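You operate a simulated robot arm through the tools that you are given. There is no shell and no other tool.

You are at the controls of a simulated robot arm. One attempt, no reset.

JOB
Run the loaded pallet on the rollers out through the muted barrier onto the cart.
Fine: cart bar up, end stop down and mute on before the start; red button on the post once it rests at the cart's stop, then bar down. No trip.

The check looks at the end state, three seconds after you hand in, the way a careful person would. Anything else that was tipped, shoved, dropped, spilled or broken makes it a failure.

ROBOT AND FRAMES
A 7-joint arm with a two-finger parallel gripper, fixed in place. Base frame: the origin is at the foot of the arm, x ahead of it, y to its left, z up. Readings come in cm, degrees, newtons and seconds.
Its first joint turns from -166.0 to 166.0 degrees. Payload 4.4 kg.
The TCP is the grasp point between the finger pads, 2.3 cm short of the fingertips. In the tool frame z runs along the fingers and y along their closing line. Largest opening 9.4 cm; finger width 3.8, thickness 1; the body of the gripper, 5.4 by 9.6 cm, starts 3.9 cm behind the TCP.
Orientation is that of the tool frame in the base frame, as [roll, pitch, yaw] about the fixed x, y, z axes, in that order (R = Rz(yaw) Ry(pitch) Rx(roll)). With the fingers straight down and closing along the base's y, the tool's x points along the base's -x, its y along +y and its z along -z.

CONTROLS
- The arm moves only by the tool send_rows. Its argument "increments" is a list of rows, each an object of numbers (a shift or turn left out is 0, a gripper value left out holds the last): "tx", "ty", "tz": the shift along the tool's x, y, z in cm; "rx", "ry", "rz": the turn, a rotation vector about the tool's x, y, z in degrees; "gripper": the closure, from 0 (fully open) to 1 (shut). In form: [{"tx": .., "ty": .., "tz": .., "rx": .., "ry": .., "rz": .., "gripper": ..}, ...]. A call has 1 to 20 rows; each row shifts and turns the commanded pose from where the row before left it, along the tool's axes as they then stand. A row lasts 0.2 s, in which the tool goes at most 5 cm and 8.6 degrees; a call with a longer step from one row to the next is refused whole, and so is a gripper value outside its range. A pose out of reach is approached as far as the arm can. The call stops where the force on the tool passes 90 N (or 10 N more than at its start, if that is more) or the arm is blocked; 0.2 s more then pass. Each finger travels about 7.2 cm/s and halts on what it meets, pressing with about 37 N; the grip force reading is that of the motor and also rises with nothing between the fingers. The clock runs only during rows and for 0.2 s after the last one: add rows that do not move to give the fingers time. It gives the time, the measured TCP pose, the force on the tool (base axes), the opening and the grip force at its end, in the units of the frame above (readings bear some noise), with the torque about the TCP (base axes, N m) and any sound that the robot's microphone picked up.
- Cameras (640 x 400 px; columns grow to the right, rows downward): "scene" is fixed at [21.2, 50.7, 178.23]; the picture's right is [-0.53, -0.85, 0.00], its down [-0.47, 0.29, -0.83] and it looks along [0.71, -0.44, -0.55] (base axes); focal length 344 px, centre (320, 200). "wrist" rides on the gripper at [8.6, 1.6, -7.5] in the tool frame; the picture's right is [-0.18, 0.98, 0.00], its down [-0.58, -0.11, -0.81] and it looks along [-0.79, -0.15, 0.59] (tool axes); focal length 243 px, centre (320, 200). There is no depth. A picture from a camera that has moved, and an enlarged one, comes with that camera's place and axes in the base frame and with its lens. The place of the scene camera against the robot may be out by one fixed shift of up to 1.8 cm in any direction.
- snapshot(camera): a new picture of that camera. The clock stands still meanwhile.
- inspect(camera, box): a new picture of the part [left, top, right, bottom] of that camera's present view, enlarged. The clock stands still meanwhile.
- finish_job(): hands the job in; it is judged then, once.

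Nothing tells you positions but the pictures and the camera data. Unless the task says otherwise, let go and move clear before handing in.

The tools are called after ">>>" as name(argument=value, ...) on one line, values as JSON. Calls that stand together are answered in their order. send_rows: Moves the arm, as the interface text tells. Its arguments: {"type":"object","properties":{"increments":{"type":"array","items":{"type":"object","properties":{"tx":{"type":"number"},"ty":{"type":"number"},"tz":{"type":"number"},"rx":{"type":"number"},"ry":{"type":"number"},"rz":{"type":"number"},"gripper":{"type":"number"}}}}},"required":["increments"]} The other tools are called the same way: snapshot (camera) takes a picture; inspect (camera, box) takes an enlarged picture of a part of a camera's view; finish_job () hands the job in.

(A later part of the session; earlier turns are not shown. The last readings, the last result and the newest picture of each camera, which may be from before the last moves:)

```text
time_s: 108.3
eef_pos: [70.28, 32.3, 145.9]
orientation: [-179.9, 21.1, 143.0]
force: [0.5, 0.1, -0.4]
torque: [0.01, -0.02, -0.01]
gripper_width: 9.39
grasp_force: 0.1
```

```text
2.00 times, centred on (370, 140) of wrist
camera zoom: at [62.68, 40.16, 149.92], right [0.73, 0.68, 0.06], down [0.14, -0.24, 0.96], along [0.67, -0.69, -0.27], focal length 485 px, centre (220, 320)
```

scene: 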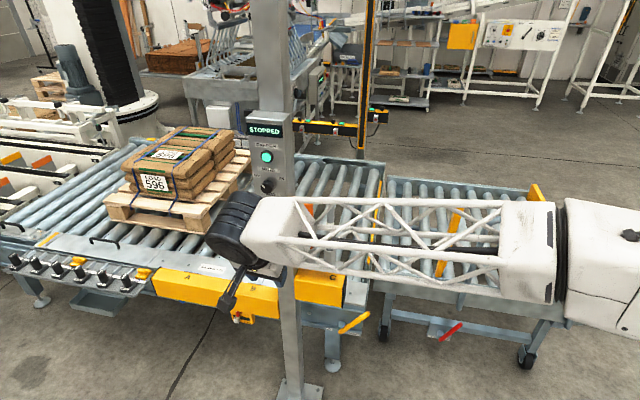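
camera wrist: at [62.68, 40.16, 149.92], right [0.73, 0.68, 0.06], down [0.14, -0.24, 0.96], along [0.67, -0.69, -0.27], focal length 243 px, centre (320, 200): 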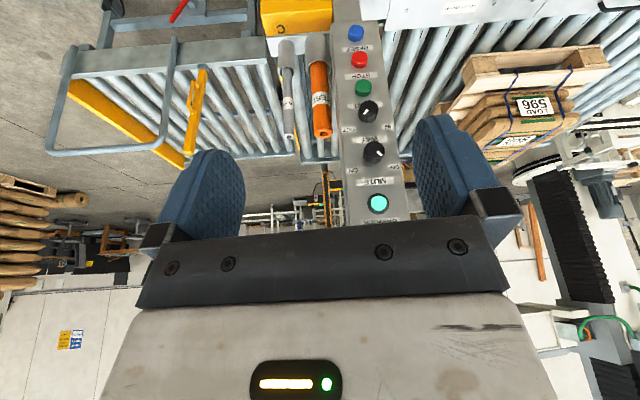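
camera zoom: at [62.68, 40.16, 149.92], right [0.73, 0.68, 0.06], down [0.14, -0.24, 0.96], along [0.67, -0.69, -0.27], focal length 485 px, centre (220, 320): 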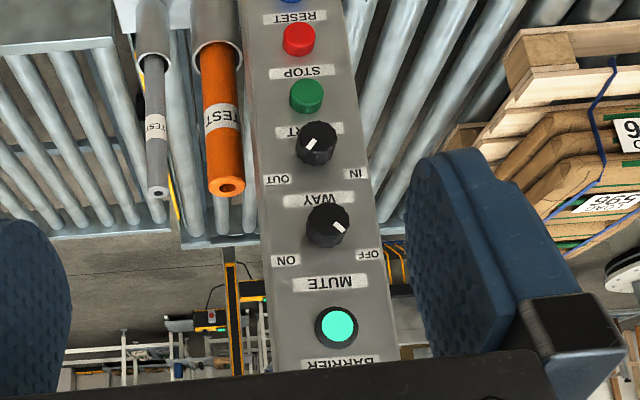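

The panel is clear now. STOP is at about [94.4, 20.2, 113.3], START at z≈119.8, WAY at z≈124.8 (set to OUT) and MUTE at z≈132.8 (OFF). I'll tilt the tool to horizontal, facing the panel from about 20 cm away.

>>> send_rows(increments=[{"rx": 1.95, "rz": 5.15}, {"rx": 1.95, "rz": 5.15}, {"ry": -7.7}, {"ry": -7.7}, {"ry": -7.7}, {"ry": -7.7}, {"ry": -7.7}, {"ry": -7.7}, {"ry": -7.7}, {"ry": -7.7}, {"ry": -7.3}, {}])

>>> snapshot(camera="scene")

>>> snapshot(camera="wrist")

```text
time_s: 110.9
eef_pos: [70.17, 32.2, 145.92]
orientation: [-118.8, 89.9, -167.0]
force: [-0.1, -1.2, -0.2]
torque: [-0.03, -0.01, -0.02]
gripper_width: 9.41
grasp_force: 0.1
```

```text
taken
```

scene: 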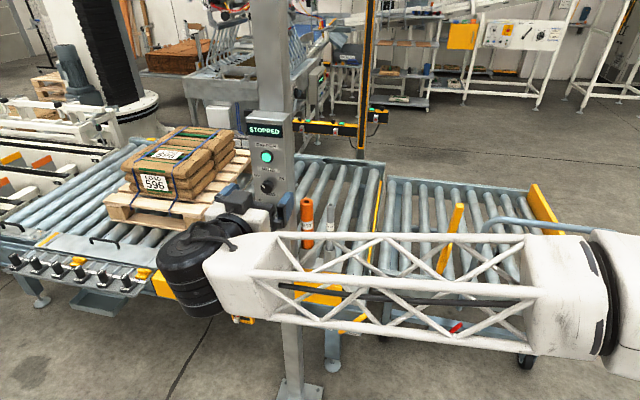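

```text
taken
camera wrist: at [66.46, 39.0, 137.4], right [0.73, 0.65, 0.18], down [-0.62, 0.53, 0.58], along [0.28, -0.54, 0.79], focal length 243 px, centre (320, 200)
```

wrist: 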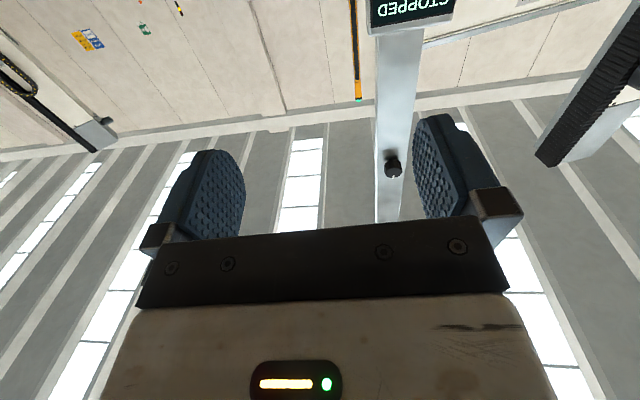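

The horizontal pose is reachable. I'll line up with the MUTE knob and stop about 8 cm short to check alignment.

>>> send_rows(increments=[{"tx": 2.64, "ty": 1.94, "gripper": 0.4}, {"tx": 2.64, "ty": 1.94}, {"tx": 2.64, "ty": 1.94}, {"tx": 2.64, "ty": 1.94}, {"tx": 2.64, "ty": 1.94}, {"tz": 3}, {"tz": 3}, {"tz": 3}, {"tz": 3}, {"tz": 3.2}, {}])

>>> snapshot(camera="wrist")

>>> inspect(camera="scene", box=[220, 110, 340, 230])

```text
time_s: 113.3
eef_pos: [87.7, 27.35, 132.73]
orientation: [-148.6, 89.9, 163.4]
force: [-0.7, 0.0, -0.9]
torque: [-0.01, 0.0, -0.02]
gripper_width: 5.65
grasp_force: 0.0
```

```text
taken
camera wrist: at [83.87, 34.09, 124.19], right [0.73, 0.65, 0.18], down [-0.62, 0.53, 0.58], along [0.28, -0.54, 0.79], focal length 243 px, centre (320, 200)
```

wrist: 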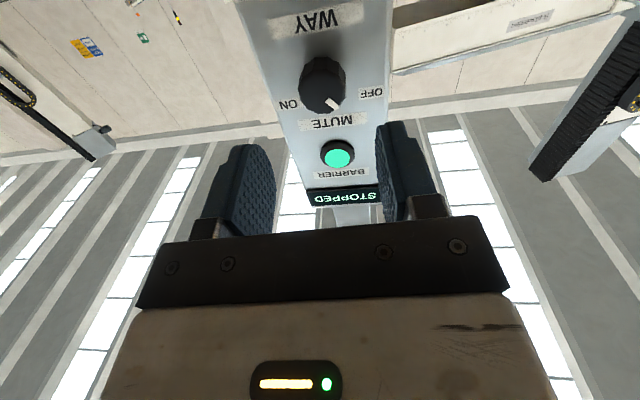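

```text
3.33 times, centred on (280, 170) of scene
camera zoom: at [21.2, 50.7, 178.23], right [-0.53, -0.85, 0.0], down [-0.47, 0.29, -0.83], along [0.71, -0.44, -0.55], focal length 1148 px, centre (453, 300)
```

zoom: 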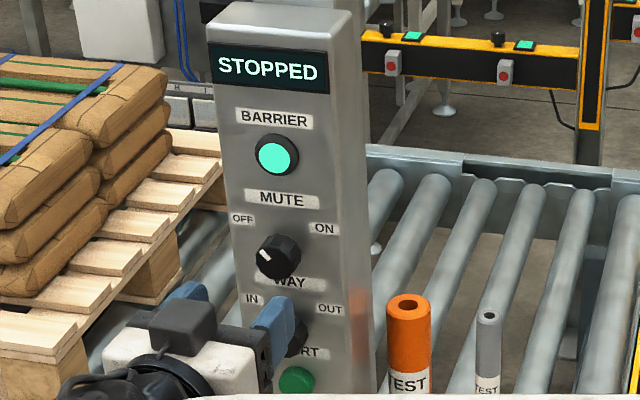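

Aligned with MUTE to within a few millimetres. I'll pre-rotate the tool by −45°, so a +90° turn is available, then move in to grip.

>>> send_rows(increments=[{"tx": -0.15, "ty": 0.15}, {"rz": -7.5}, {"rz": -7.5}, {"rz": -7.5}, {"rz": -7.5}, {"rz": -7.5}, {"rz": -7.5}, {"tz": 2}, {"tz": 2}, {"tz": 2}, {"tz": 1}, {}])

>>> snapshot(camera="wrist")

>>> inspect(camera="scene", box=[220, 110, 340, 230])

```text
time_s: 115.9
eef_pos: [92.51, 22.41, 132.83]
orientation: [-90.2, 44.8, -138.3]
force: [0.0, -0.3, -0.4]
torque: [0.02, 0.0, 0.01]
gripper_width: 5.63
grasp_force: 0.1
```

```text
taken
camera wrist: at [83.73, 24.61, 125.71], right [0.61, 0.55, -0.57], down [-0.29, 0.82, 0.49], along [0.74, -0.14, 0.66], focal length 243 px, centre (320, 200)
```

wrist: 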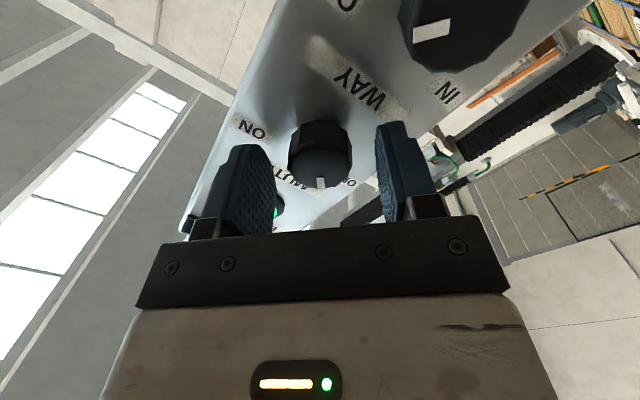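

```text
3.33 times, centred on (280, 170) of scene
camera zoom: at [21.2, 50.7, 178.23], right [-0.53, -0.85, 0.0], down [-0.47, 0.29, -0.83], along [0.71, -0.44, -0.55], focal length 1148 px, centre (453, 300)
```

zoom: 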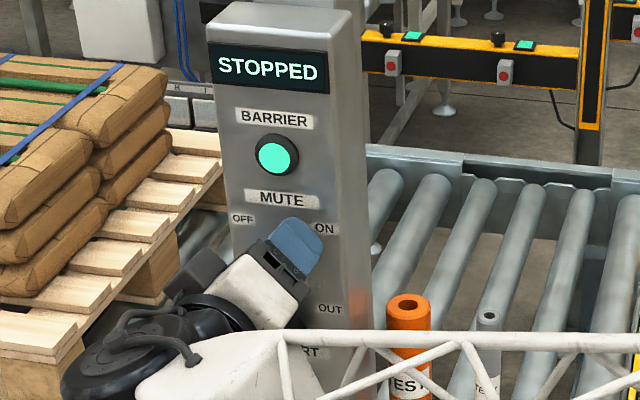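

>>> send_rows(increments=[{"tz": 0.5}, {"tz": 0.5}, {}, {"gripper": 1}, {}, {}, {}])

>>> snapshot(camera="wrist")

```text
time_s: 117.5
eef_pos: [93.01, 21.56, 132.77]
orientation: [-90.3, 45.0, -138.3]
force: [8.7, 2.0, -2.9]
torque: [0.28, 0.27, 0.65]
gripper_width: 3.15
grasp_force: 45.0
```

```text
taken
camera wrist: at [84.38, 23.88, 125.68], right [0.61, 0.55, -0.57], down [-0.29, 0.82, 0.49], along [0.74, -0.14, 0.66], focal length 243 px, centre (320, 200)
```

wrist: 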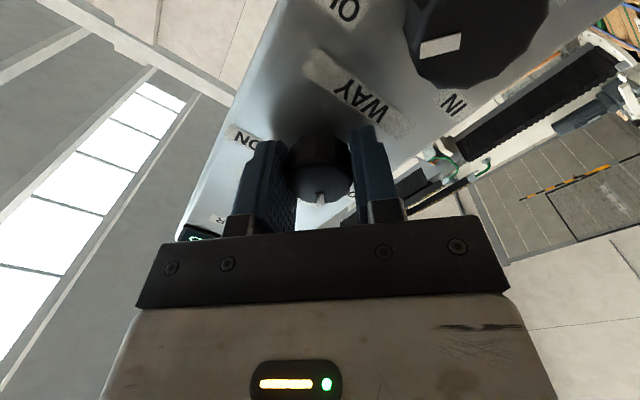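

>>> send_rows(increments=[{"rz": 5}, {"rz": 5}, {"rz": 5}, {"rz": 5}, {}])

>>> snapshot(camera="wrist")

```text
time_s: 118.7
eef_pos: [93.06, 21.6, 132.79]
orientation: [-90.3, 65.1, -138.5]
force: [0.9, 0.3, -5.2]
torque: [0.33, 0.32, 0.47]
gripper_width: 3.17
grasp_force: 44.8
```

```text
taken
camera wrist: at [86.46, 25.75, 124.42], right [0.72, 0.65, -0.25], down [-0.43, 0.7, 0.57], along [0.54, -0.31, 0.78], focal length 243 px, centre (320, 200)
```

wrist: 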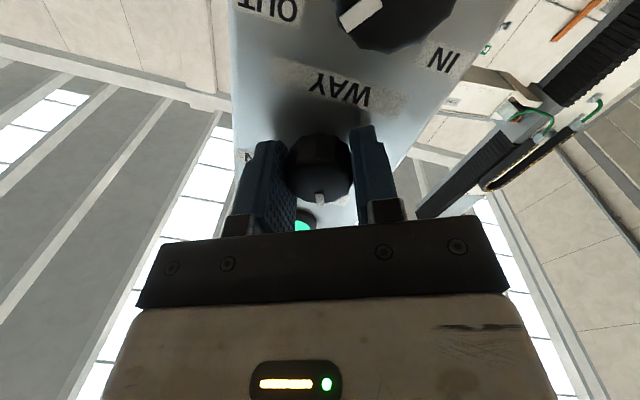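

>>> send_rows(increments=[{"rz": 5}, {"rz": 5}, {"rz": 5}, {"rz": 5}, {"rz": 5}, {"rz": 5}, {"rz": 5}, {"rz": 5}, {"rz": 5}, {"rz": 5}, {}])

>>> snapshot(camera="wrist")

```text
time_s: 121.1
eef_pos: [93.1, 21.47, 132.86]
orientation: [90.2, 65.0, 41.9]
force: [13.9, 0.8, 4.8]
torque: [-0.24, -0.29, 0.82]
gripper_width: 3.16
grasp_force: 44.6
```

```text
taken
camera wrist: at [91.89, 30.62, 125.82], right [0.61, 0.54, 0.58], down [-0.79, 0.37, 0.48], along [0.04, -0.75, 0.65], focal length 243 px, centre (320, 200)
```

wrist: 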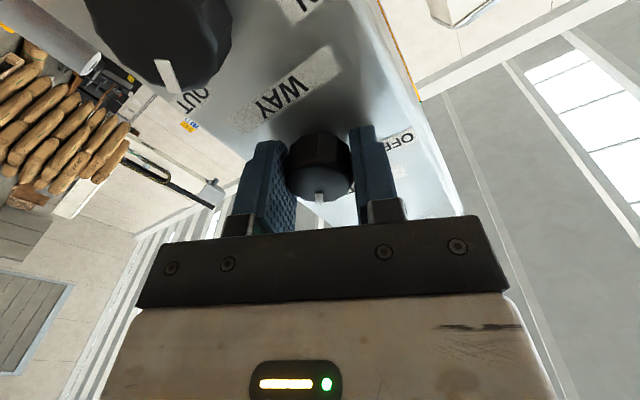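

>>> send_rows(increments=[{"rz": 5}, {"rz": 5}, {"rz": 5}, {"rz": 5}, {}])

>>> snapshot(camera="wrist")

>>> inspect(camera="scene", box=[220, 90, 340, 210])

```text
time_s: 122.3
eef_pos: [93.13, 21.5, 132.94]
orientation: [90.2, 45.1, 41.9]
force: [4.9, 6.7, -0.4]
torque: [-0.61, -0.01, 0.42]
gripper_width: 3.17
grasp_force: 45.1
```

```text
taken
camera wrist: at [93.5, 32.08, 127.93], right [0.42, 0.38, 0.82], down [-0.9, 0.28, 0.34], along [-0.1, -0.88, 0.46], focal length 243 px, centre (320, 200)
```

wrist: 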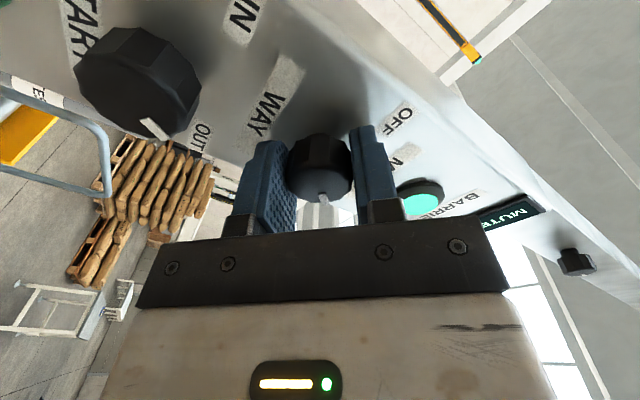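

```text
3.33 times, centred on (280, 150) of scene
camera zoom: at [21.2, 50.7, 178.23], right [-0.53, -0.85, 0.0], down [-0.47, 0.29, -0.83], along [0.71, -0.44, -0.55], focal length 1148 px, centre (453, 367)
```

zoom: 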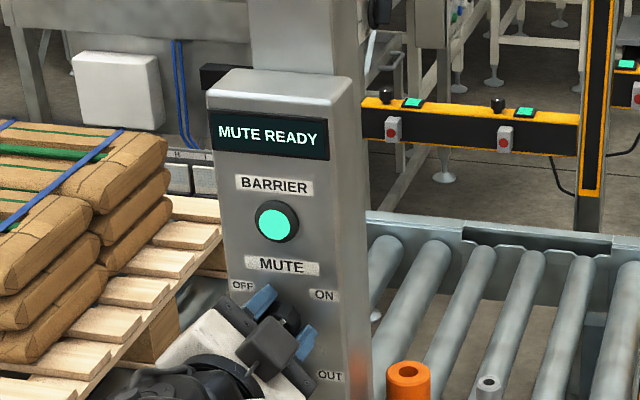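

The display reads MUTE READY. I'll release the knob, back off and line up on the START button with closed fingers.

>>> send_rows(increments=[{"gripper": 0.35}, {}, {}, {"tz": -2}, {"tz": -3}, {"tz": -3}, {"rz": -7.5, "gripper": 1}, {"rz": -7.5}, {"rz": -7.5}, {"rz": -7.5}, {"rz": -7.5}, {"rz": -7.5}, {"tx": 3.3}, {"tx": 3.3}, {"tx": 3.3}, {"tx": 3.2}, {}])

>>> snapshot(camera="wrist")

>>> snapshot(camera="scene")

```text
time_s: 125.9
eef_pos: [87.66, 27.46, 119.86]
orientation: [-151.9, 89.9, 159.9]
force: [-0.4, -0.3, 0.1]
torque: [0.0, 0.03, 0.01]
gripper_width: 0.0
grasp_force: 37.1
```

```text
taken
camera wrist: at [83.89, 34.21, 111.22], right [0.73, 0.65, 0.18], down [-0.62, 0.53, 0.58], along [0.29, -0.54, 0.79], focal length 243 px, centre (320, 200)
```

wrist: 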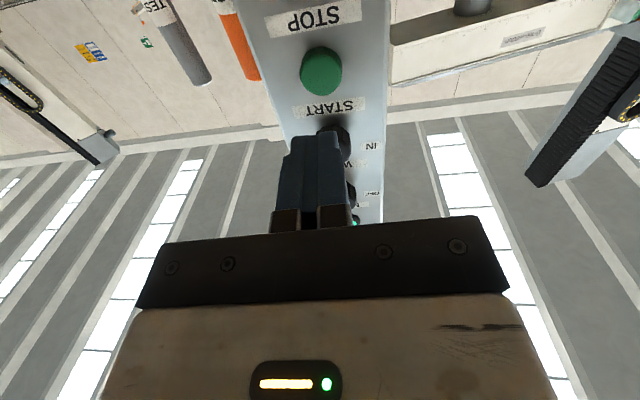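

```text
taken
```

scene: 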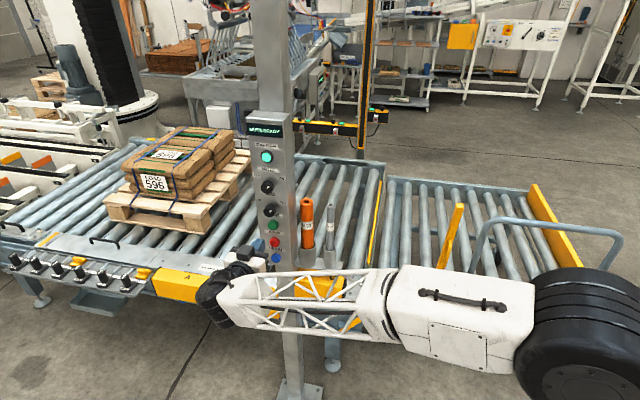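

>>> send_rows(increments=[{"tx": 0.3, "ty": 0.35}, {"tz": 3}, {"tz": 3}, {"tz": 0.8}, {}])

>>> snapshot(camera="wrist")

```text
time_s: 127.1
eef_pos: [92.55, 22.64, 119.43]
orientation: [-145.1, 90.0, 166.8]
force: [-0.9, 0.8, -0.2]
torque: [-0.01, -0.02, 0.03]
gripper_width: 0.0
grasp_force: 37.3
```

```text
taken
camera wrist: at [88.7, 29.41, 110.9], right [0.73, 0.65, 0.18], down [-0.62, 0.53, 0.58], along [0.29, -0.54, 0.79], focal length 243 px, centre (320, 200)
```

wrist: 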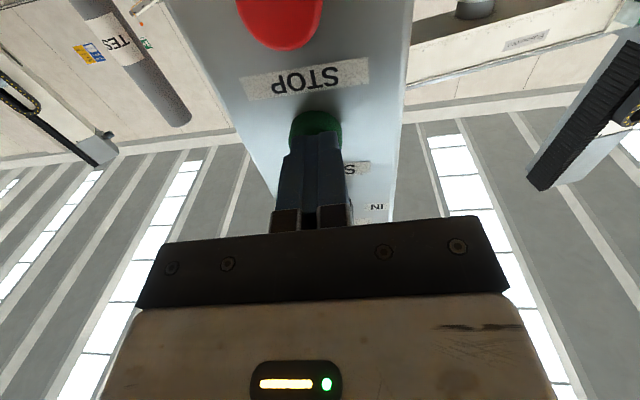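

Aligned on START. The bar is up, the stop is down, mute is ready and WAY is on OUT. Pressing START now.

>>> send_rows(increments=[{"tz": 0.4}, {"tz": 0.4}, {"tz": 0.4}, {"tz": 0.4}, {}])

>>> snapshot(camera="scene")

```text
time_s: 128.3
eef_pos: [93.44, 21.75, 119.38]
orientation: [-131.9, 89.9, 180.0]
force: [-53.4, 45.3, -4.5]
torque: [0.0, 0.05, -0.13]
gripper_width: 0.0
grasp_force: 37.3
heard: click
```

```text
taken
```

scene: 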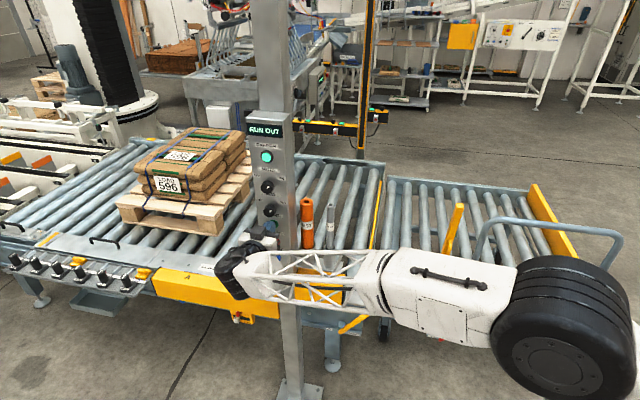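

>>> send_rows(increments=[{"tz": -1.5}, {"tz": -1.5}, {"tx": 3.15}, {"tx": 3.15}, {}])

>>> snapshot(camera="scene")

>>> snapshot(camera="wrist")

```text
time_s: 129.5
eef_pos: [91.7, 23.79, 113.14]
orientation: [-147.0, 89.9, 164.8]
force: [-0.2, -1.5, -0.4]
torque: [0.03, -0.02, 0.01]
gripper_width: 0.01
grasp_force: 37.3
```

```text
taken
```

scene: 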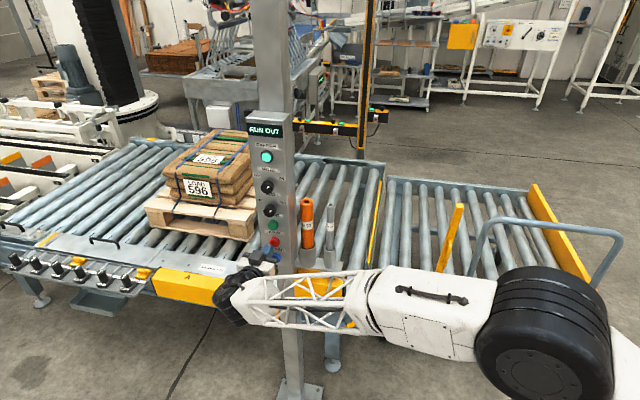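

```text
taken
camera wrist: at [87.83, 30.41, 104.58], right [0.73, 0.65, 0.18], down [-0.62, 0.53, 0.58], along [0.28, -0.54, 0.79], focal length 243 px, centre (320, 200)
```

wrist: 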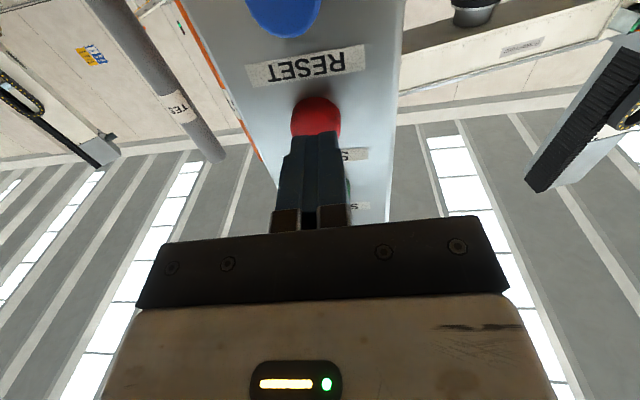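

>>> send_rows(increments=[{}, {}, {}, {}, {}, {}, {}, {}])

>>> snapshot(camera="scene")

```text
time_s: 131.3
eef_pos: [91.57, 23.8, 113.04]
orientation: [-147.3, 89.9, 164.5]
force: [0.3, 1.2, 0.0]
torque: [-0.01, 0.01, 0.02]
gripper_width: 0.0
grasp_force: 36.9
```

```text
taken
```

scene: 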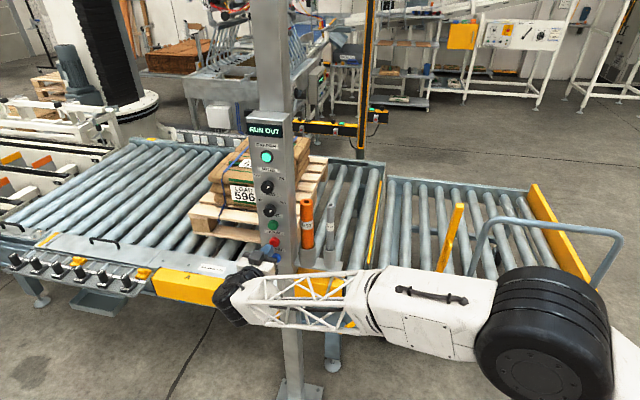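

>>> send_rows(increments=[{}, {}, {}, {}, {}, {}, {}, {}, {}, {}])

>>> snapshot(camera="scene")

```text
time_s: 133.5
eef_pos: [91.7, 23.69, 113.15]
orientation: [-147.2, 89.9, 164.5]
force: [0.2, -0.2, -0.8]
torque: [0.01, -0.02, 0.01]
gripper_width: 0.01
grasp_force: 36.6
```

```text
taken
```

scene: 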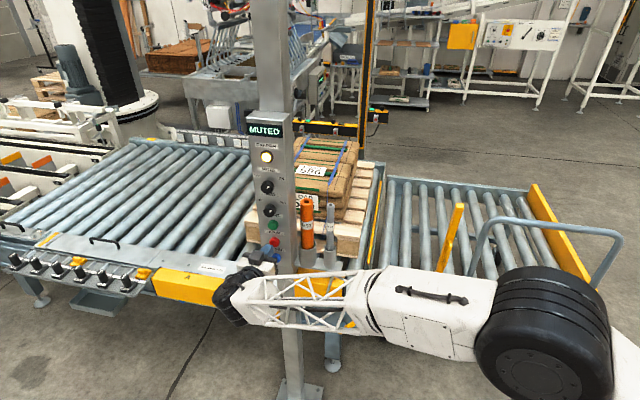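

MUTED is showing and the pallet is passing through the barrier. I'll keep waiting in short steps.

>>> send_rows(increments=[{}, {}, {}, {}, {}, {}, {}, {}, {}, {}])

>>> snapshot(camera="scene")

```text
time_s: 135.7
eef_pos: [91.66, 23.64, 113.16]
orientation: [-147.2, 89.9, 164.6]
force: [0.2, -0.2, -0.2]
torque: [-0.03, 0.03, 0.0]
gripper_width: 0.03
grasp_force: 37.1
```

```text
taken
```

scene: 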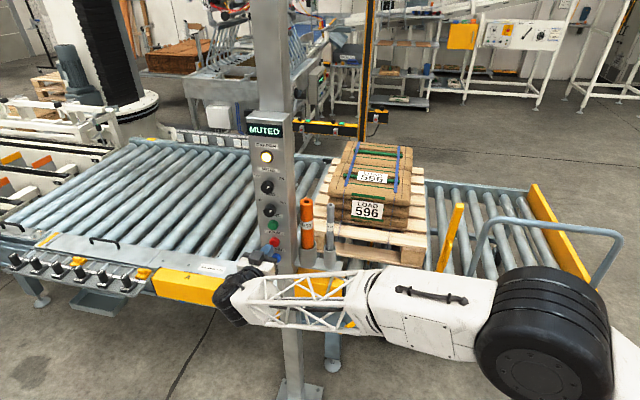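

>>> send_rows(increments=[{}, {}, {}, {}, {}])

>>> inspect(camera="scene", box=[310, 120, 600, 300])

```text
time_s: 136.9
eef_pos: [91.62, 23.68, 113.2]
orientation: [-147.2, 89.9, 164.7]
force: [1.0, 0.7, 0.1]
torque: [0.01, 0.01, 0.0]
gripper_width: 0.0
grasp_force: 37.2
```

```text
2.21 times, centred on (455, 210) of scene
camera zoom: at [21.2, 50.7, 178.23], right [-0.53, -0.85, 0.0], down [-0.47, 0.29, -0.83], along [0.71, -0.44, -0.55], focal length 760 px, centre (22, 178)
```

zoom: 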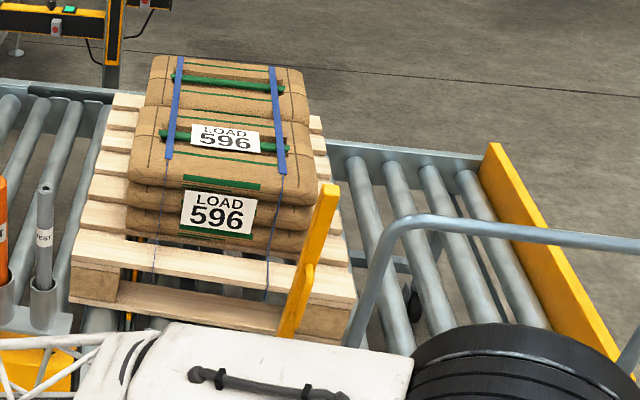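

Passing the upright bar cleanly. Waiting on.

>>> send_rows(increments=[{}, {}, {}, {}, {}, {}])

>>> inspect(camera="scene", box=[310, 120, 600, 300])

```text
time_s: 138.3
eef_pos: [91.71, 23.6, 113.11]
orientation: [-147.1, 89.9, 164.7]
force: [0.5, -0.5, 0.8]
torque: [0.02, 0.01, -0.03]
gripper_width: 0.01
grasp_force: 36.4
```

```text
2.21 times, centred on (455, 210) of scene
camera zoom: at [21.2, 50.7, 178.23], right [-0.53, -0.85, 0.0], down [-0.47, 0.29, -0.83], along [0.71, -0.44, -0.55], focal length 760 px, centre (22, 178)
```

zoom: 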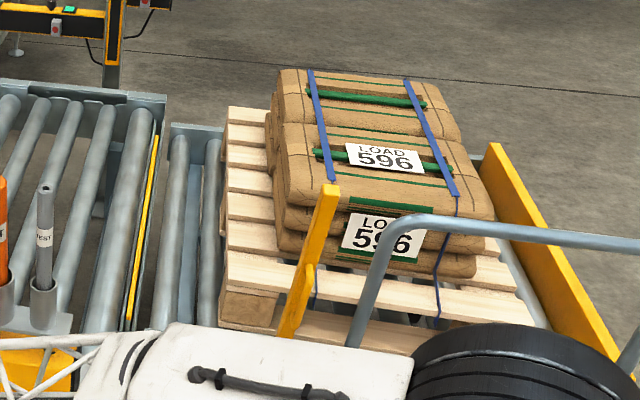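

>>> send_rows(increments=[{}, {}, {}])

>>> inspect(camera="scene", box=[310, 120, 600, 300])

```text
time_s: 139.1
eef_pos: [91.61, 23.66, 113.16]
orientation: [-147.6, 89.9, 164.2]
force: [-0.1, 0.9, -0.1]
torque: [-0.02, 0.02, 0.0]
gripper_width: 0.0
grasp_force: 36.9
```

```text
2.21 times, centred on (455, 210) of scene
camera zoom: at [21.2, 50.7, 178.23], right [-0.53, -0.85, 0.0], down [-0.47, 0.29, -0.83], along [0.71, -0.44, -0.55], focal length 760 px, centre (22, 178)
```

zoom: 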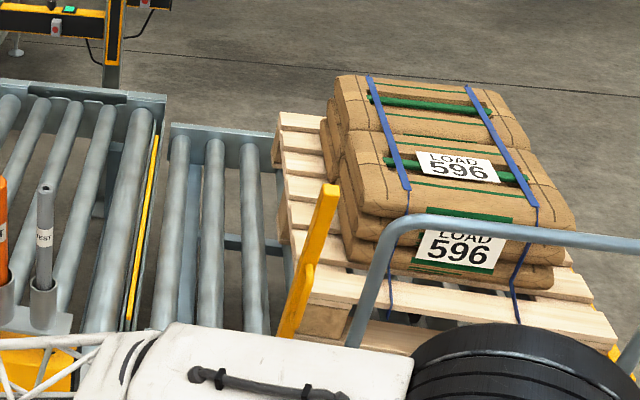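

>>> send_rows(increments=[{}, {}])

>>> inspect(camera="scene", box=[310, 120, 600, 300])

```text
time_s: 139.7
eef_pos: [91.54, 23.69, 113.14]
orientation: [-146.9, 89.9, 164.9]
force: [0.4, -0.2, 0.0]
torque: [0.01, -0.04, 0.0]
gripper_width: 0.01
grasp_force: 37.3
```

```text
2.21 times, centred on (455, 210) of scene
camera zoom: at [21.2, 50.7, 178.23], right [-0.53, -0.85, 0.0], down [-0.47, 0.29, -0.83], along [0.71, -0.44, -0.55], focal length 760 px, centre (22, 178)
```

zoom: 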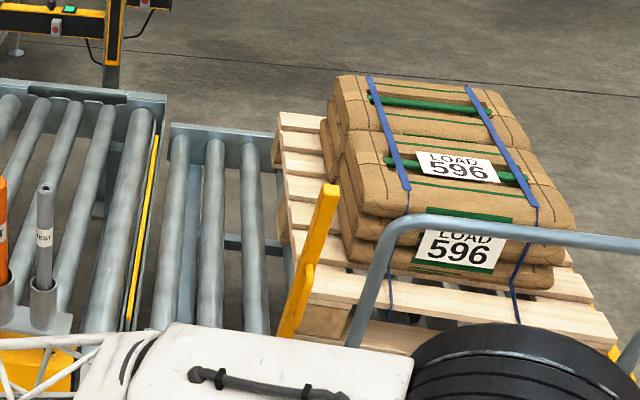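

The pallet hasn't moved between the last two pictures, so it rests at the cart's stop. Pressing STOP now.

>>> send_rows(increments=[{"tz": 0.8}, {"tz": 0.8}, {"tz": 0.5}, {"tz": 0.4}, {}])

>>> snapshot(camera="scene")

```text
time_s: 140.9
eef_pos: [93.22, 22.04, 113.05]
orientation: [-146.3, 89.8, 165.3]
force: [-13.5, 20.4, 1.7]
torque: [-0.05, -0.07, 0.13]
gripper_width: 0.0
grasp_force: 36.5
heard: click
```

```text
taken
```

scene: 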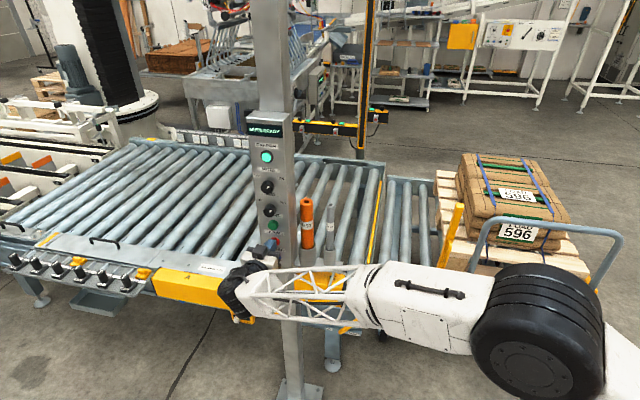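

STOP clicked, the pallet rests at the cart's stop and there was no trip. Now for the bar: I'll retract from the panel and bring the arm round to the cart, tool tilted 45°.

>>> send_rows(increments=[{"tz": -2}, {"tz": -3.5}, {"tz": -3.5}, {"tz": -3.5}, {"tz": -3.5}, {"ry": 7.5}, {"ry": 7.5}, {"ry": 7.5}, {"ry": 7.5}, {"ry": 7.5}, {"ry": 7.5}, {}])

>>> send_rows(increments=[{"tx": -1.15, "ty": -3.71, "tz": 1.3}, {"tx": -1.15, "ty": -3.71, "tz": 1.3}, {"tx": -1.15, "ty": -3.71, "tz": 1.3}, {"tx": -1.15, "ty": -3.71, "tz": 1.3}, {"tx": -1.15, "ty": -3.71, "tz": 1.3}, {"tx": -1.15, "ty": -3.71, "tz": 1.3}, {"tx": -1.15, "ty": -3.71, "tz": 1.3}, {"tx": -1.15, "ty": -3.71, "tz": 1.3}, {"tx": -1.15, "ty": -3.71, "tz": 1.3}, {}])

>>> snapshot(camera="scene")

>>> snapshot(camera="wrist")

```text
time_s: 143.5
eef_pos: [82.47, 33.79, 113.17]
orientation: [-179.8, 44.9, 131.8]
force: [-1.1, -0.2, 0.7]
torque: [0.0, -0.01, 0.02]
gripper_width: 0.0
grasp_force: 38.1
```

```text
time_s: 145.7
eef_pos: [67.96, -0.1, 112.22]
orientation: [-179.9, 45.0, 131.7]
force: [-0.3, -0.2, 0.5]
torque: [0.0, 0.02, 0.02]
gripper_width: 0.01
grasp_force: 37.3
```

```text
taken
```

scene: 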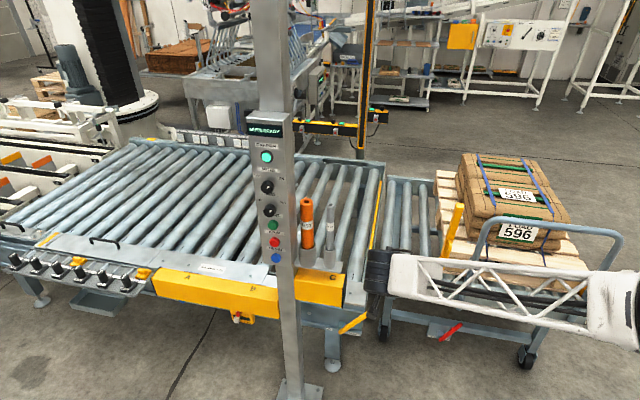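

```text
taken
camera wrist: at [61.61, 9.61, 111.49], right [0.82, 0.56, 0.13], down [-0.19, 0.05, 0.98], along [0.54, -0.83, 0.14], focal length 243 px, centre (320, 200)
```

wrist: 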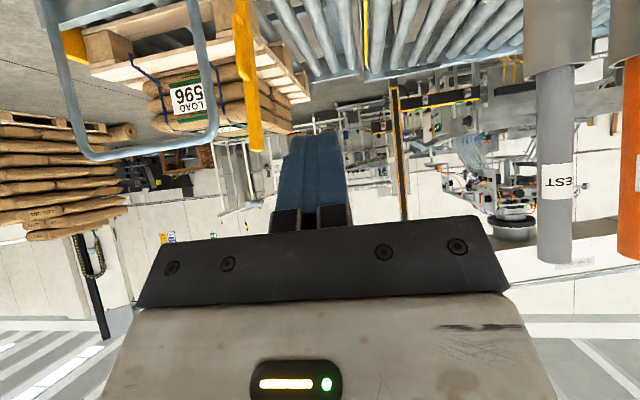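

>>> inspect(camera="scene", box=[400, 140, 640, 290])

>>> inspect(camera="wrist", box=[130, 0, 370, 160])

```text
2.67 times, centred on (520, 215) of scene
camera zoom: at [21.2, 50.7, 178.23], right [-0.53, -0.85, 0.0], down [-0.47, 0.29, -0.83], along [0.71, -0.44, -0.55], focal length 919 px, centre (-213, 160)
```

zoom: 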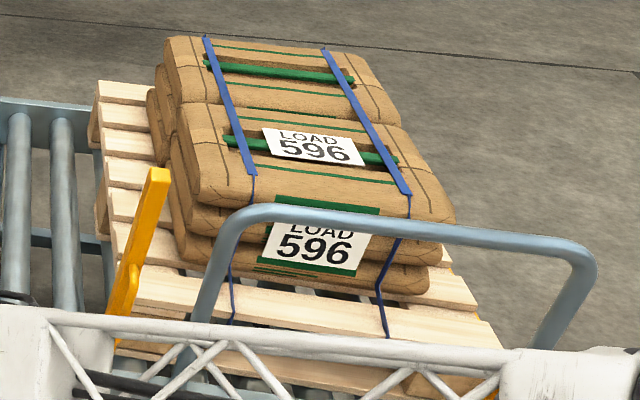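

```text
2.50 times, centred on (250, 80) of wrist
camera zoom: at [61.61, 9.61, 111.49], right [0.82, 0.56, 0.13], down [-0.19, 0.05, 0.98], along [0.54, -0.83, 0.14], focal length 606 px, centre (495, 500)
```

zoom: 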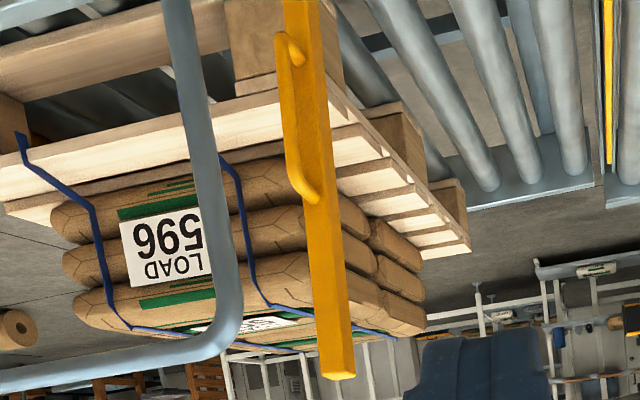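

>>> send_rows(increments=[{"tx": -0.55, "ty": -1.95, "tz": 3.6, "gripper": 0}, {"tx": -0.55, "ty": -1.95, "tz": 3.6}, {"tx": -0.55, "ty": -1.95, "tz": 3.6}, {"tx": -0.55, "ty": -1.95, "tz": 3.6}, {"tx": -0.55, "ty": -1.95, "tz": 3.6}, {"tx": -0.55, "ty": -1.95, "tz": 3.6}, {"tx": -0.55, "ty": -1.95, "tz": 3.6}, {"tx": -0.55, "ty": -1.95, "tz": 3.6}, {}])

>>> snapshot(camera="wrist")

>>> inspect(camera="scene", box=[400, 140, 640, 290])

```text
time_s: 147.7
eef_pos: [71.96, -27.92, 94.81]
orientation: [-179.9, 44.9, 131.8]
force: [0.4, -0.2, 1.2]
torque: [0.0, 0.0, -0.01]
gripper_width: 9.41
grasp_force: 0.0
```

```text
taken
camera wrist: at [65.56, -18.32, 94.13], right [0.82, 0.56, 0.13], down [-0.19, 0.05, 0.98], along [0.54, -0.83, 0.14], focal length 243 px, centre (320, 200)
```

wrist: 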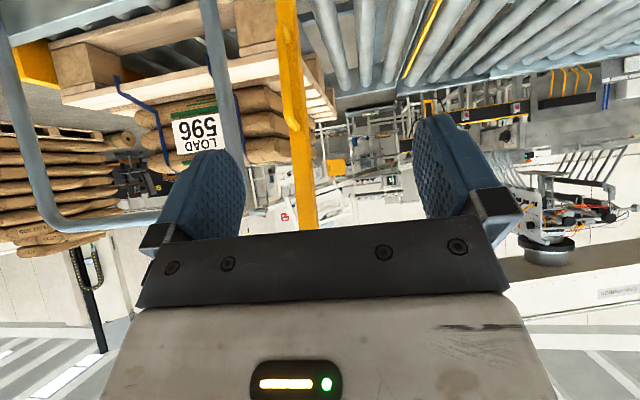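

```text
2.67 times, centred on (520, 215) of scene
camera zoom: at [21.2, 50.7, 178.23], right [-0.53, -0.85, 0.0], down [-0.47, 0.29, -0.83], along [0.71, -0.44, -0.55], focal length 919 px, centre (-213, 160)
```

zoom: 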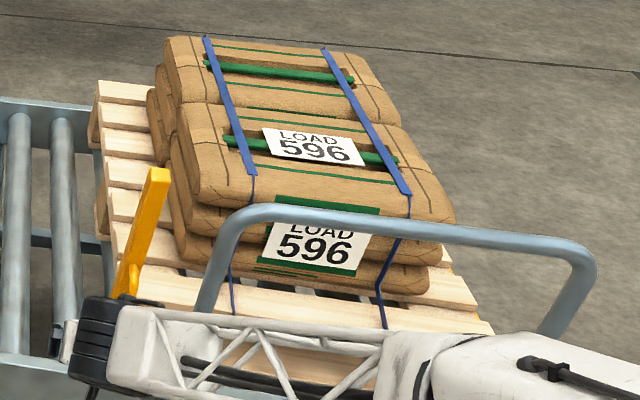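

>>> inspect(camera="wrist", box=[220, 0, 420, 130])

```text
3.08 times, centred on (320, 65) of wrist
camera zoom: at [65.56, -18.32, 94.13], right [0.82, 0.56, 0.13], down [-0.19, 0.05, 0.98], along [0.54, -0.83, 0.14], focal length 746 px, centre (320, 615)
```

zoom: 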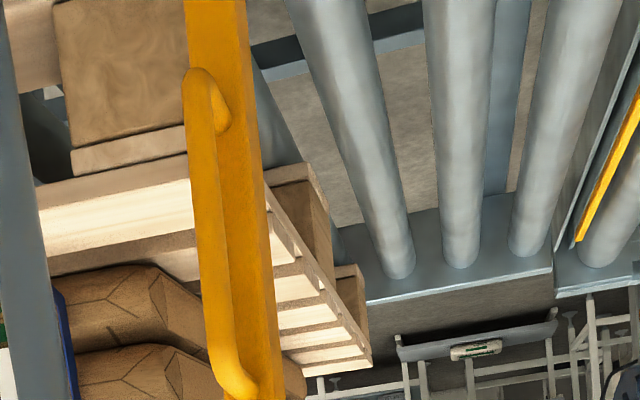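

>>> inspect(camera="wrist", box=[0, 0, 220, 140])

```text
2.86 times, centred on (110, 70) of wrist
camera zoom: at [65.56, -18.32, 94.13], right [0.82, 0.56, 0.13], down [-0.19, 0.05, 0.98], along [0.54, -0.83, 0.14], focal length 693 px, centre (920, 571)
```

zoom: 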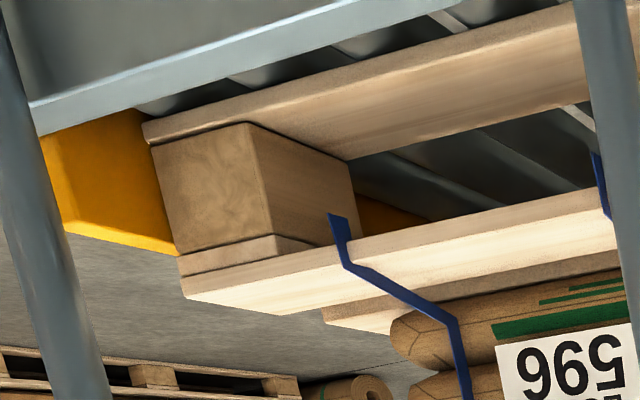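

>>> send_rows(increments=[{"tx": 0.53, "ty": -0.1, "tz": 3.67}, {"tx": 0.53, "ty": -0.1, "tz": 3.67}, {"tx": 0.53, "ty": -0.1, "tz": 3.67}, {"tx": 0.53, "ty": -0.1, "tz": 3.67}, {"tx": 0.53, "ty": -0.1, "tz": 3.67}, {"tx": 0.53, "ty": -0.1, "tz": 3.67}, {"tx": 0.53, "ty": -0.1, "tz": 3.67}, {}])

>>> snapshot(camera="wrist")

>>> inspect(camera="scene", box=[400, 140, 640, 290])

```text
time_s: 149.5
eef_pos: [81.86, -40.16, 74.03]
orientation: [-179.9, 44.9, 131.8]
force: [-0.7, -1.0, 0.0]
torque: [-0.02, 0.0, 0.02]
gripper_width: 9.4
grasp_force: 0.0
```

```text
taken
camera wrist: at [75.47, -30.45, 73.38], right [0.82, 0.56, 0.13], down [-0.19, 0.05, 0.98], along [0.54, -0.83, 0.14], focal length 243 px, centre (320, 200)
```

wrist: 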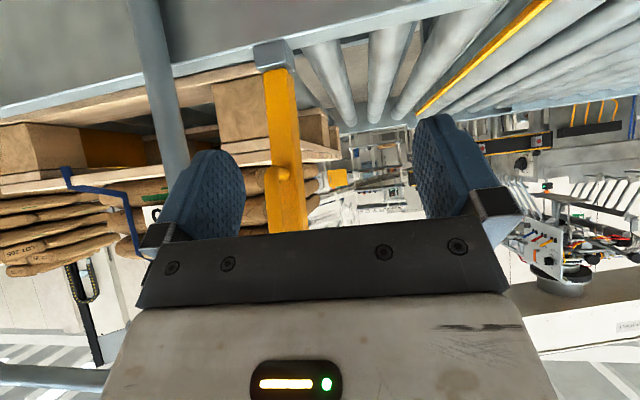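

```text
2.67 times, centred on (520, 215) of scene
camera zoom: at [21.2, 50.7, 178.23], right [-0.53, -0.85, 0.0], down [-0.47, 0.29, -0.83], along [0.71, -0.44, -0.55], focal length 919 px, centre (-213, 160)
```

zoom: 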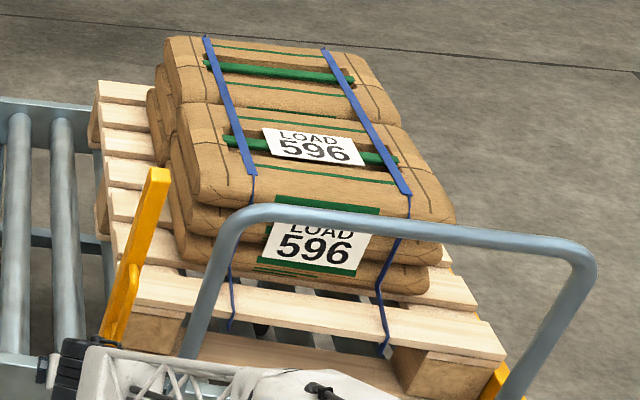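

The pallet is tight against the cart's stop. The bar stands upright in front of my left finger; I'll shift slightly upstream and push it outward and down in small steps.

>>> send_rows(increments=[{"ty": 1.2}, {"tx": -1.75, "tz": 1.75}, {"tx": -1.75, "tz": 1.75}, {"tx": -0.7, "tz": 0.7}, {}])

>>> snapshot(camera="wrist")

```text
time_s: 150.7
eef_pos: [86.57, -43.57, 74.11]
orientation: [-179.9, 44.9, 131.9]
force: [0.3, 0.0, 0.4]
torque: [0.01, -0.02, 0.01]
gripper_width: 9.41
grasp_force: 0.1
```

```text
taken
camera wrist: at [80.29, -34.04, 73.4], right [0.82, 0.56, 0.13], down [-0.19, 0.05, 0.98], along [0.54, -0.83, 0.14], focal length 243 px, centre (320, 200)
```

wrist: 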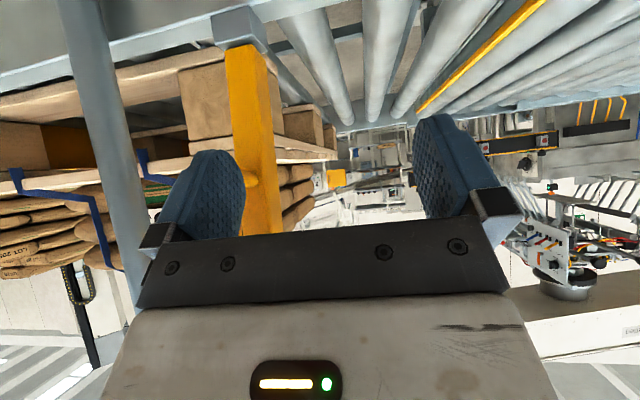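

>>> send_rows(increments=[{"ty": 0.6}, {"tx": -0.7, "tz": 0.7}, {"tx": -0.7, "tz": 0.7}, {"tx": -0.5, "tz": 0.5}, {}])

>>> snapshot(camera="wrist")

```text
time_s: 151.9
eef_pos: [89.03, -45.19, 74.16]
orientation: [-179.8, 44.8, 131.8]
force: [-0.6, -0.7, 0.0]
torque: [0.01, 0.02, 0.01]
gripper_width: 9.42
grasp_force: 0.1
```

```text
taken
camera wrist: at [82.52, -35.59, 73.41], right [0.82, 0.56, 0.13], down [-0.18, 0.05, 0.98], along [0.54, -0.83, 0.14], focal length 243 px, centre (320, 200)
```

wrist: 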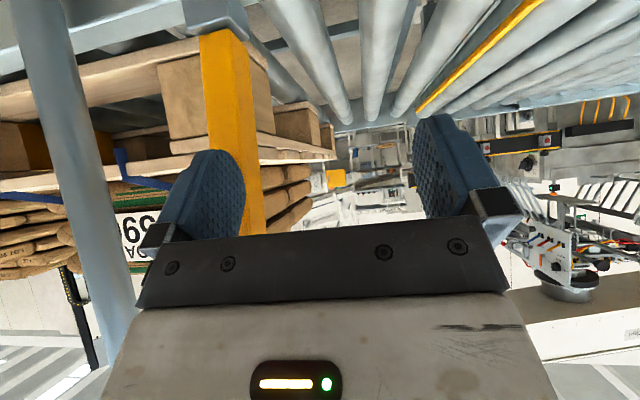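

>>> send_rows(increments=[{"tx": -0.5, "tz": 0.5}, {"tx": -0.5, "tz": 0.5}, {"tx": -0.5, "tz": 0.5}, {}])

>>> inspect(camera="wrist", box=[150, 0, 350, 250])

```text
time_s: 152.9
eef_pos: [90.27, -46.87, 73.91]
orientation: [-179.9, 44.9, 131.8]
force: [0.3, -0.2, -0.6]
torque: [0.01, -0.01, -0.02]
gripper_width: 9.39
grasp_force: 0.1
```

```text
1.60 times, centred on (250, 125) of wrist
camera zoom: at [83.94, -37.18, 73.37], right [0.82, 0.56, 0.13], down [-0.18, 0.05, 0.98], along [0.54, -0.83, 0.14], focal length 388 px, centre (432, 320)
```

zoom: 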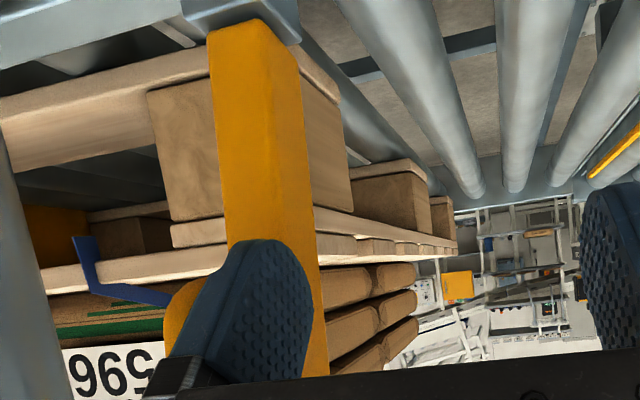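

>>> send_rows(increments=[{"tx": -0.5, "tz": 0.5}, {"tx": -0.5, "tz": 0.5}, {"tx": -0.5, "tz": 0.5}, {}])

>>> inspect(camera="wrist", box=[150, 0, 350, 250])

>>> inspect(camera="scene", box=[400, 170, 560, 310])

```text
time_s: 153.9
eef_pos: [91.84, -48.55, 74.17]
orientation: [-179.9, 44.9, 131.8]
force: [-0.5, 0.7, -0.1]
torque: [0.0, 0.01, -0.03]
gripper_width: 9.4
grasp_force: 0.0
```

```text
1.60 times, centred on (250, 125) of wrist
camera zoom: at [85.35, -38.75, 73.38], right [0.82, 0.56, 0.13], down [-0.19, 0.05, 0.98], along [0.54, -0.83, 0.14], focal length 388 px, centre (432, 320)
```

zoom: 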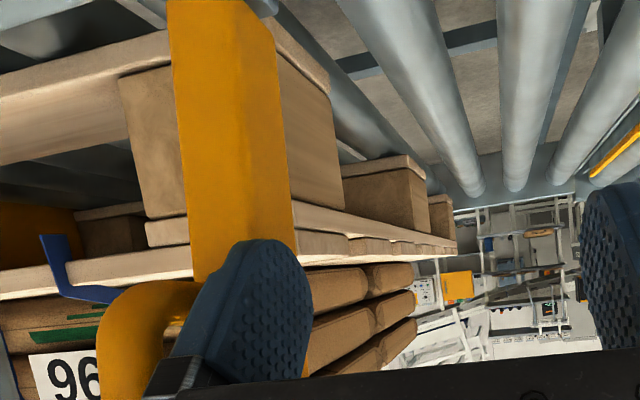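

```text
2.86 times, centred on (480, 240) of scene
camera zoom: at [21.2, 50.7, 178.23], right [-0.53, -0.85, 0.0], down [-0.47, 0.29, -0.83], along [0.71, -0.44, -0.55], focal length 984 px, centre (-137, 86)
```

zoom: 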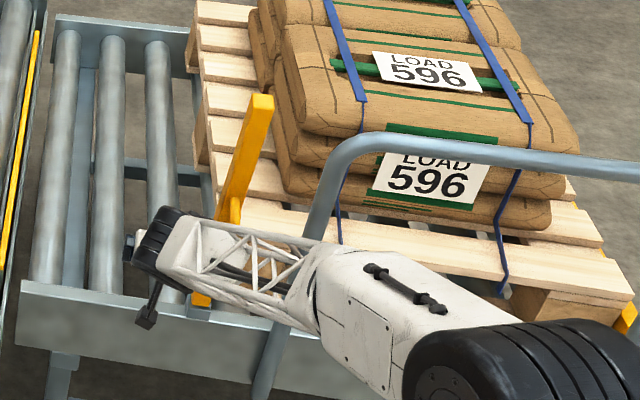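

>>> send_rows(increments=[{"ty": -0.8}, {"ty": -0.7}, {"tx": -0.5, "tz": 0.5}, {"tx": -0.5, "tz": 0.5}, {}])

>>> inspect(camera="wrist", box=[150, 0, 350, 250])

```text
time_s: 155.1
eef_pos: [91.68, -50.4, 74.31]
orientation: [-180.0, 45.1, 131.9]
force: [40.5, 45.9, 16.8]
torque: [-1.27, 0.94, 0.48]
gripper_width: 6.73
grasp_force: 0.0
```

```text
1.60 times, centred on (250, 125) of wrist
camera zoom: at [85.28, -40.79, 73.57], right [0.82, 0.56, 0.13], down [-0.19, 0.05, 0.98], along [0.54, -0.83, 0.14], focal length 388 px, centre (432, 320)
```

zoom: 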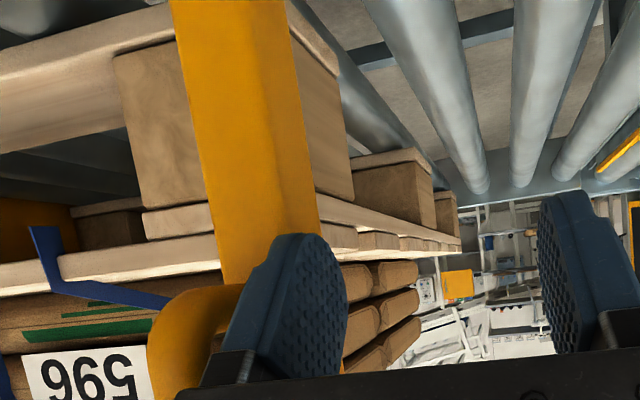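

The finger was running beside the bar rather than against its face. I'll back out, shift over and approach again.

>>> send_rows(increments=[{"ty": 0.8}, {"ty": 0.7}, {"tx": 1.9, "tz": -1.9}, {"tx": 1.9, "tz": -1.9}, {"tx": 1.9, "tz": -1.9}, {"tx": 1.5, "tz": -1.5}, {"ty": -1.0}, {"ty": -1.0}, {}])

>>> inspect(camera="wrist", box=[150, 0, 350, 250])

```text
time_s: 157.1
eef_pos: [84.35, -43.12, 74.18]
orientation: [-179.8, 44.9, 131.8]
force: [-0.4, -1.3, -0.1]
torque: [0.0, 0.01, 0.01]
gripper_width: 9.42
grasp_force: 0.0
```

```text
1.60 times, centred on (250, 125) of wrist
camera zoom: at [77.95, -33.52, 73.43], right [0.82, 0.56, 0.13], down [-0.18, 0.05, 0.98], along [0.54, -0.83, 0.14], focal length 388 px, centre (432, 320)
```

zoom: 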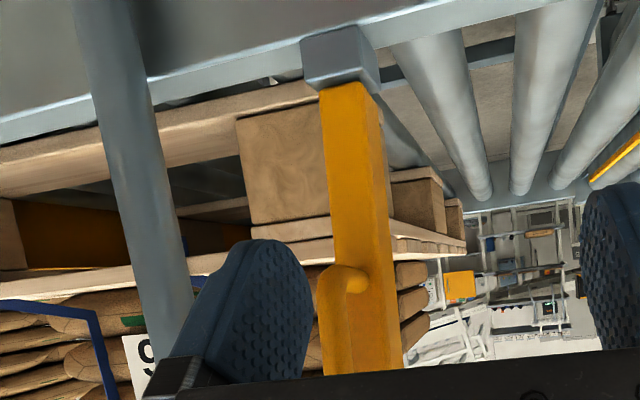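

>>> send_rows(increments=[{"tx": 0.85, "tz": 0.85, "ty": -0.4}, {"tx": 0.85, "tz": 0.85, "ty": -0.4}, {"tx": -1.06, "tz": 1.06}, {"tx": -1.06, "tz": 1.06}, {}])

>>> inspect(camera="wrist", box=[150, 0, 350, 250])

```text
time_s: 158.3
eef_pos: [85.76, -45.99, 71.69]
orientation: [-179.8, 44.8, 131.9]
force: [1.3, -0.2, -0.2]
torque: [0.0, 0.01, 0.05]
gripper_width: 9.4
grasp_force: 0.1
```

```text
1.60 times, centred on (250, 125) of wrist
camera zoom: at [79.41, -36.31, 70.98], right [0.82, 0.56, 0.13], down [-0.18, 0.05, 0.98], along [0.54, -0.83, 0.14], focal length 388 px, centre (432, 320)
```

zoom: 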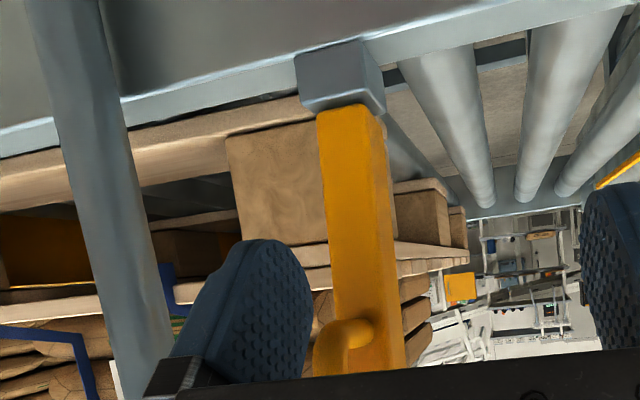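

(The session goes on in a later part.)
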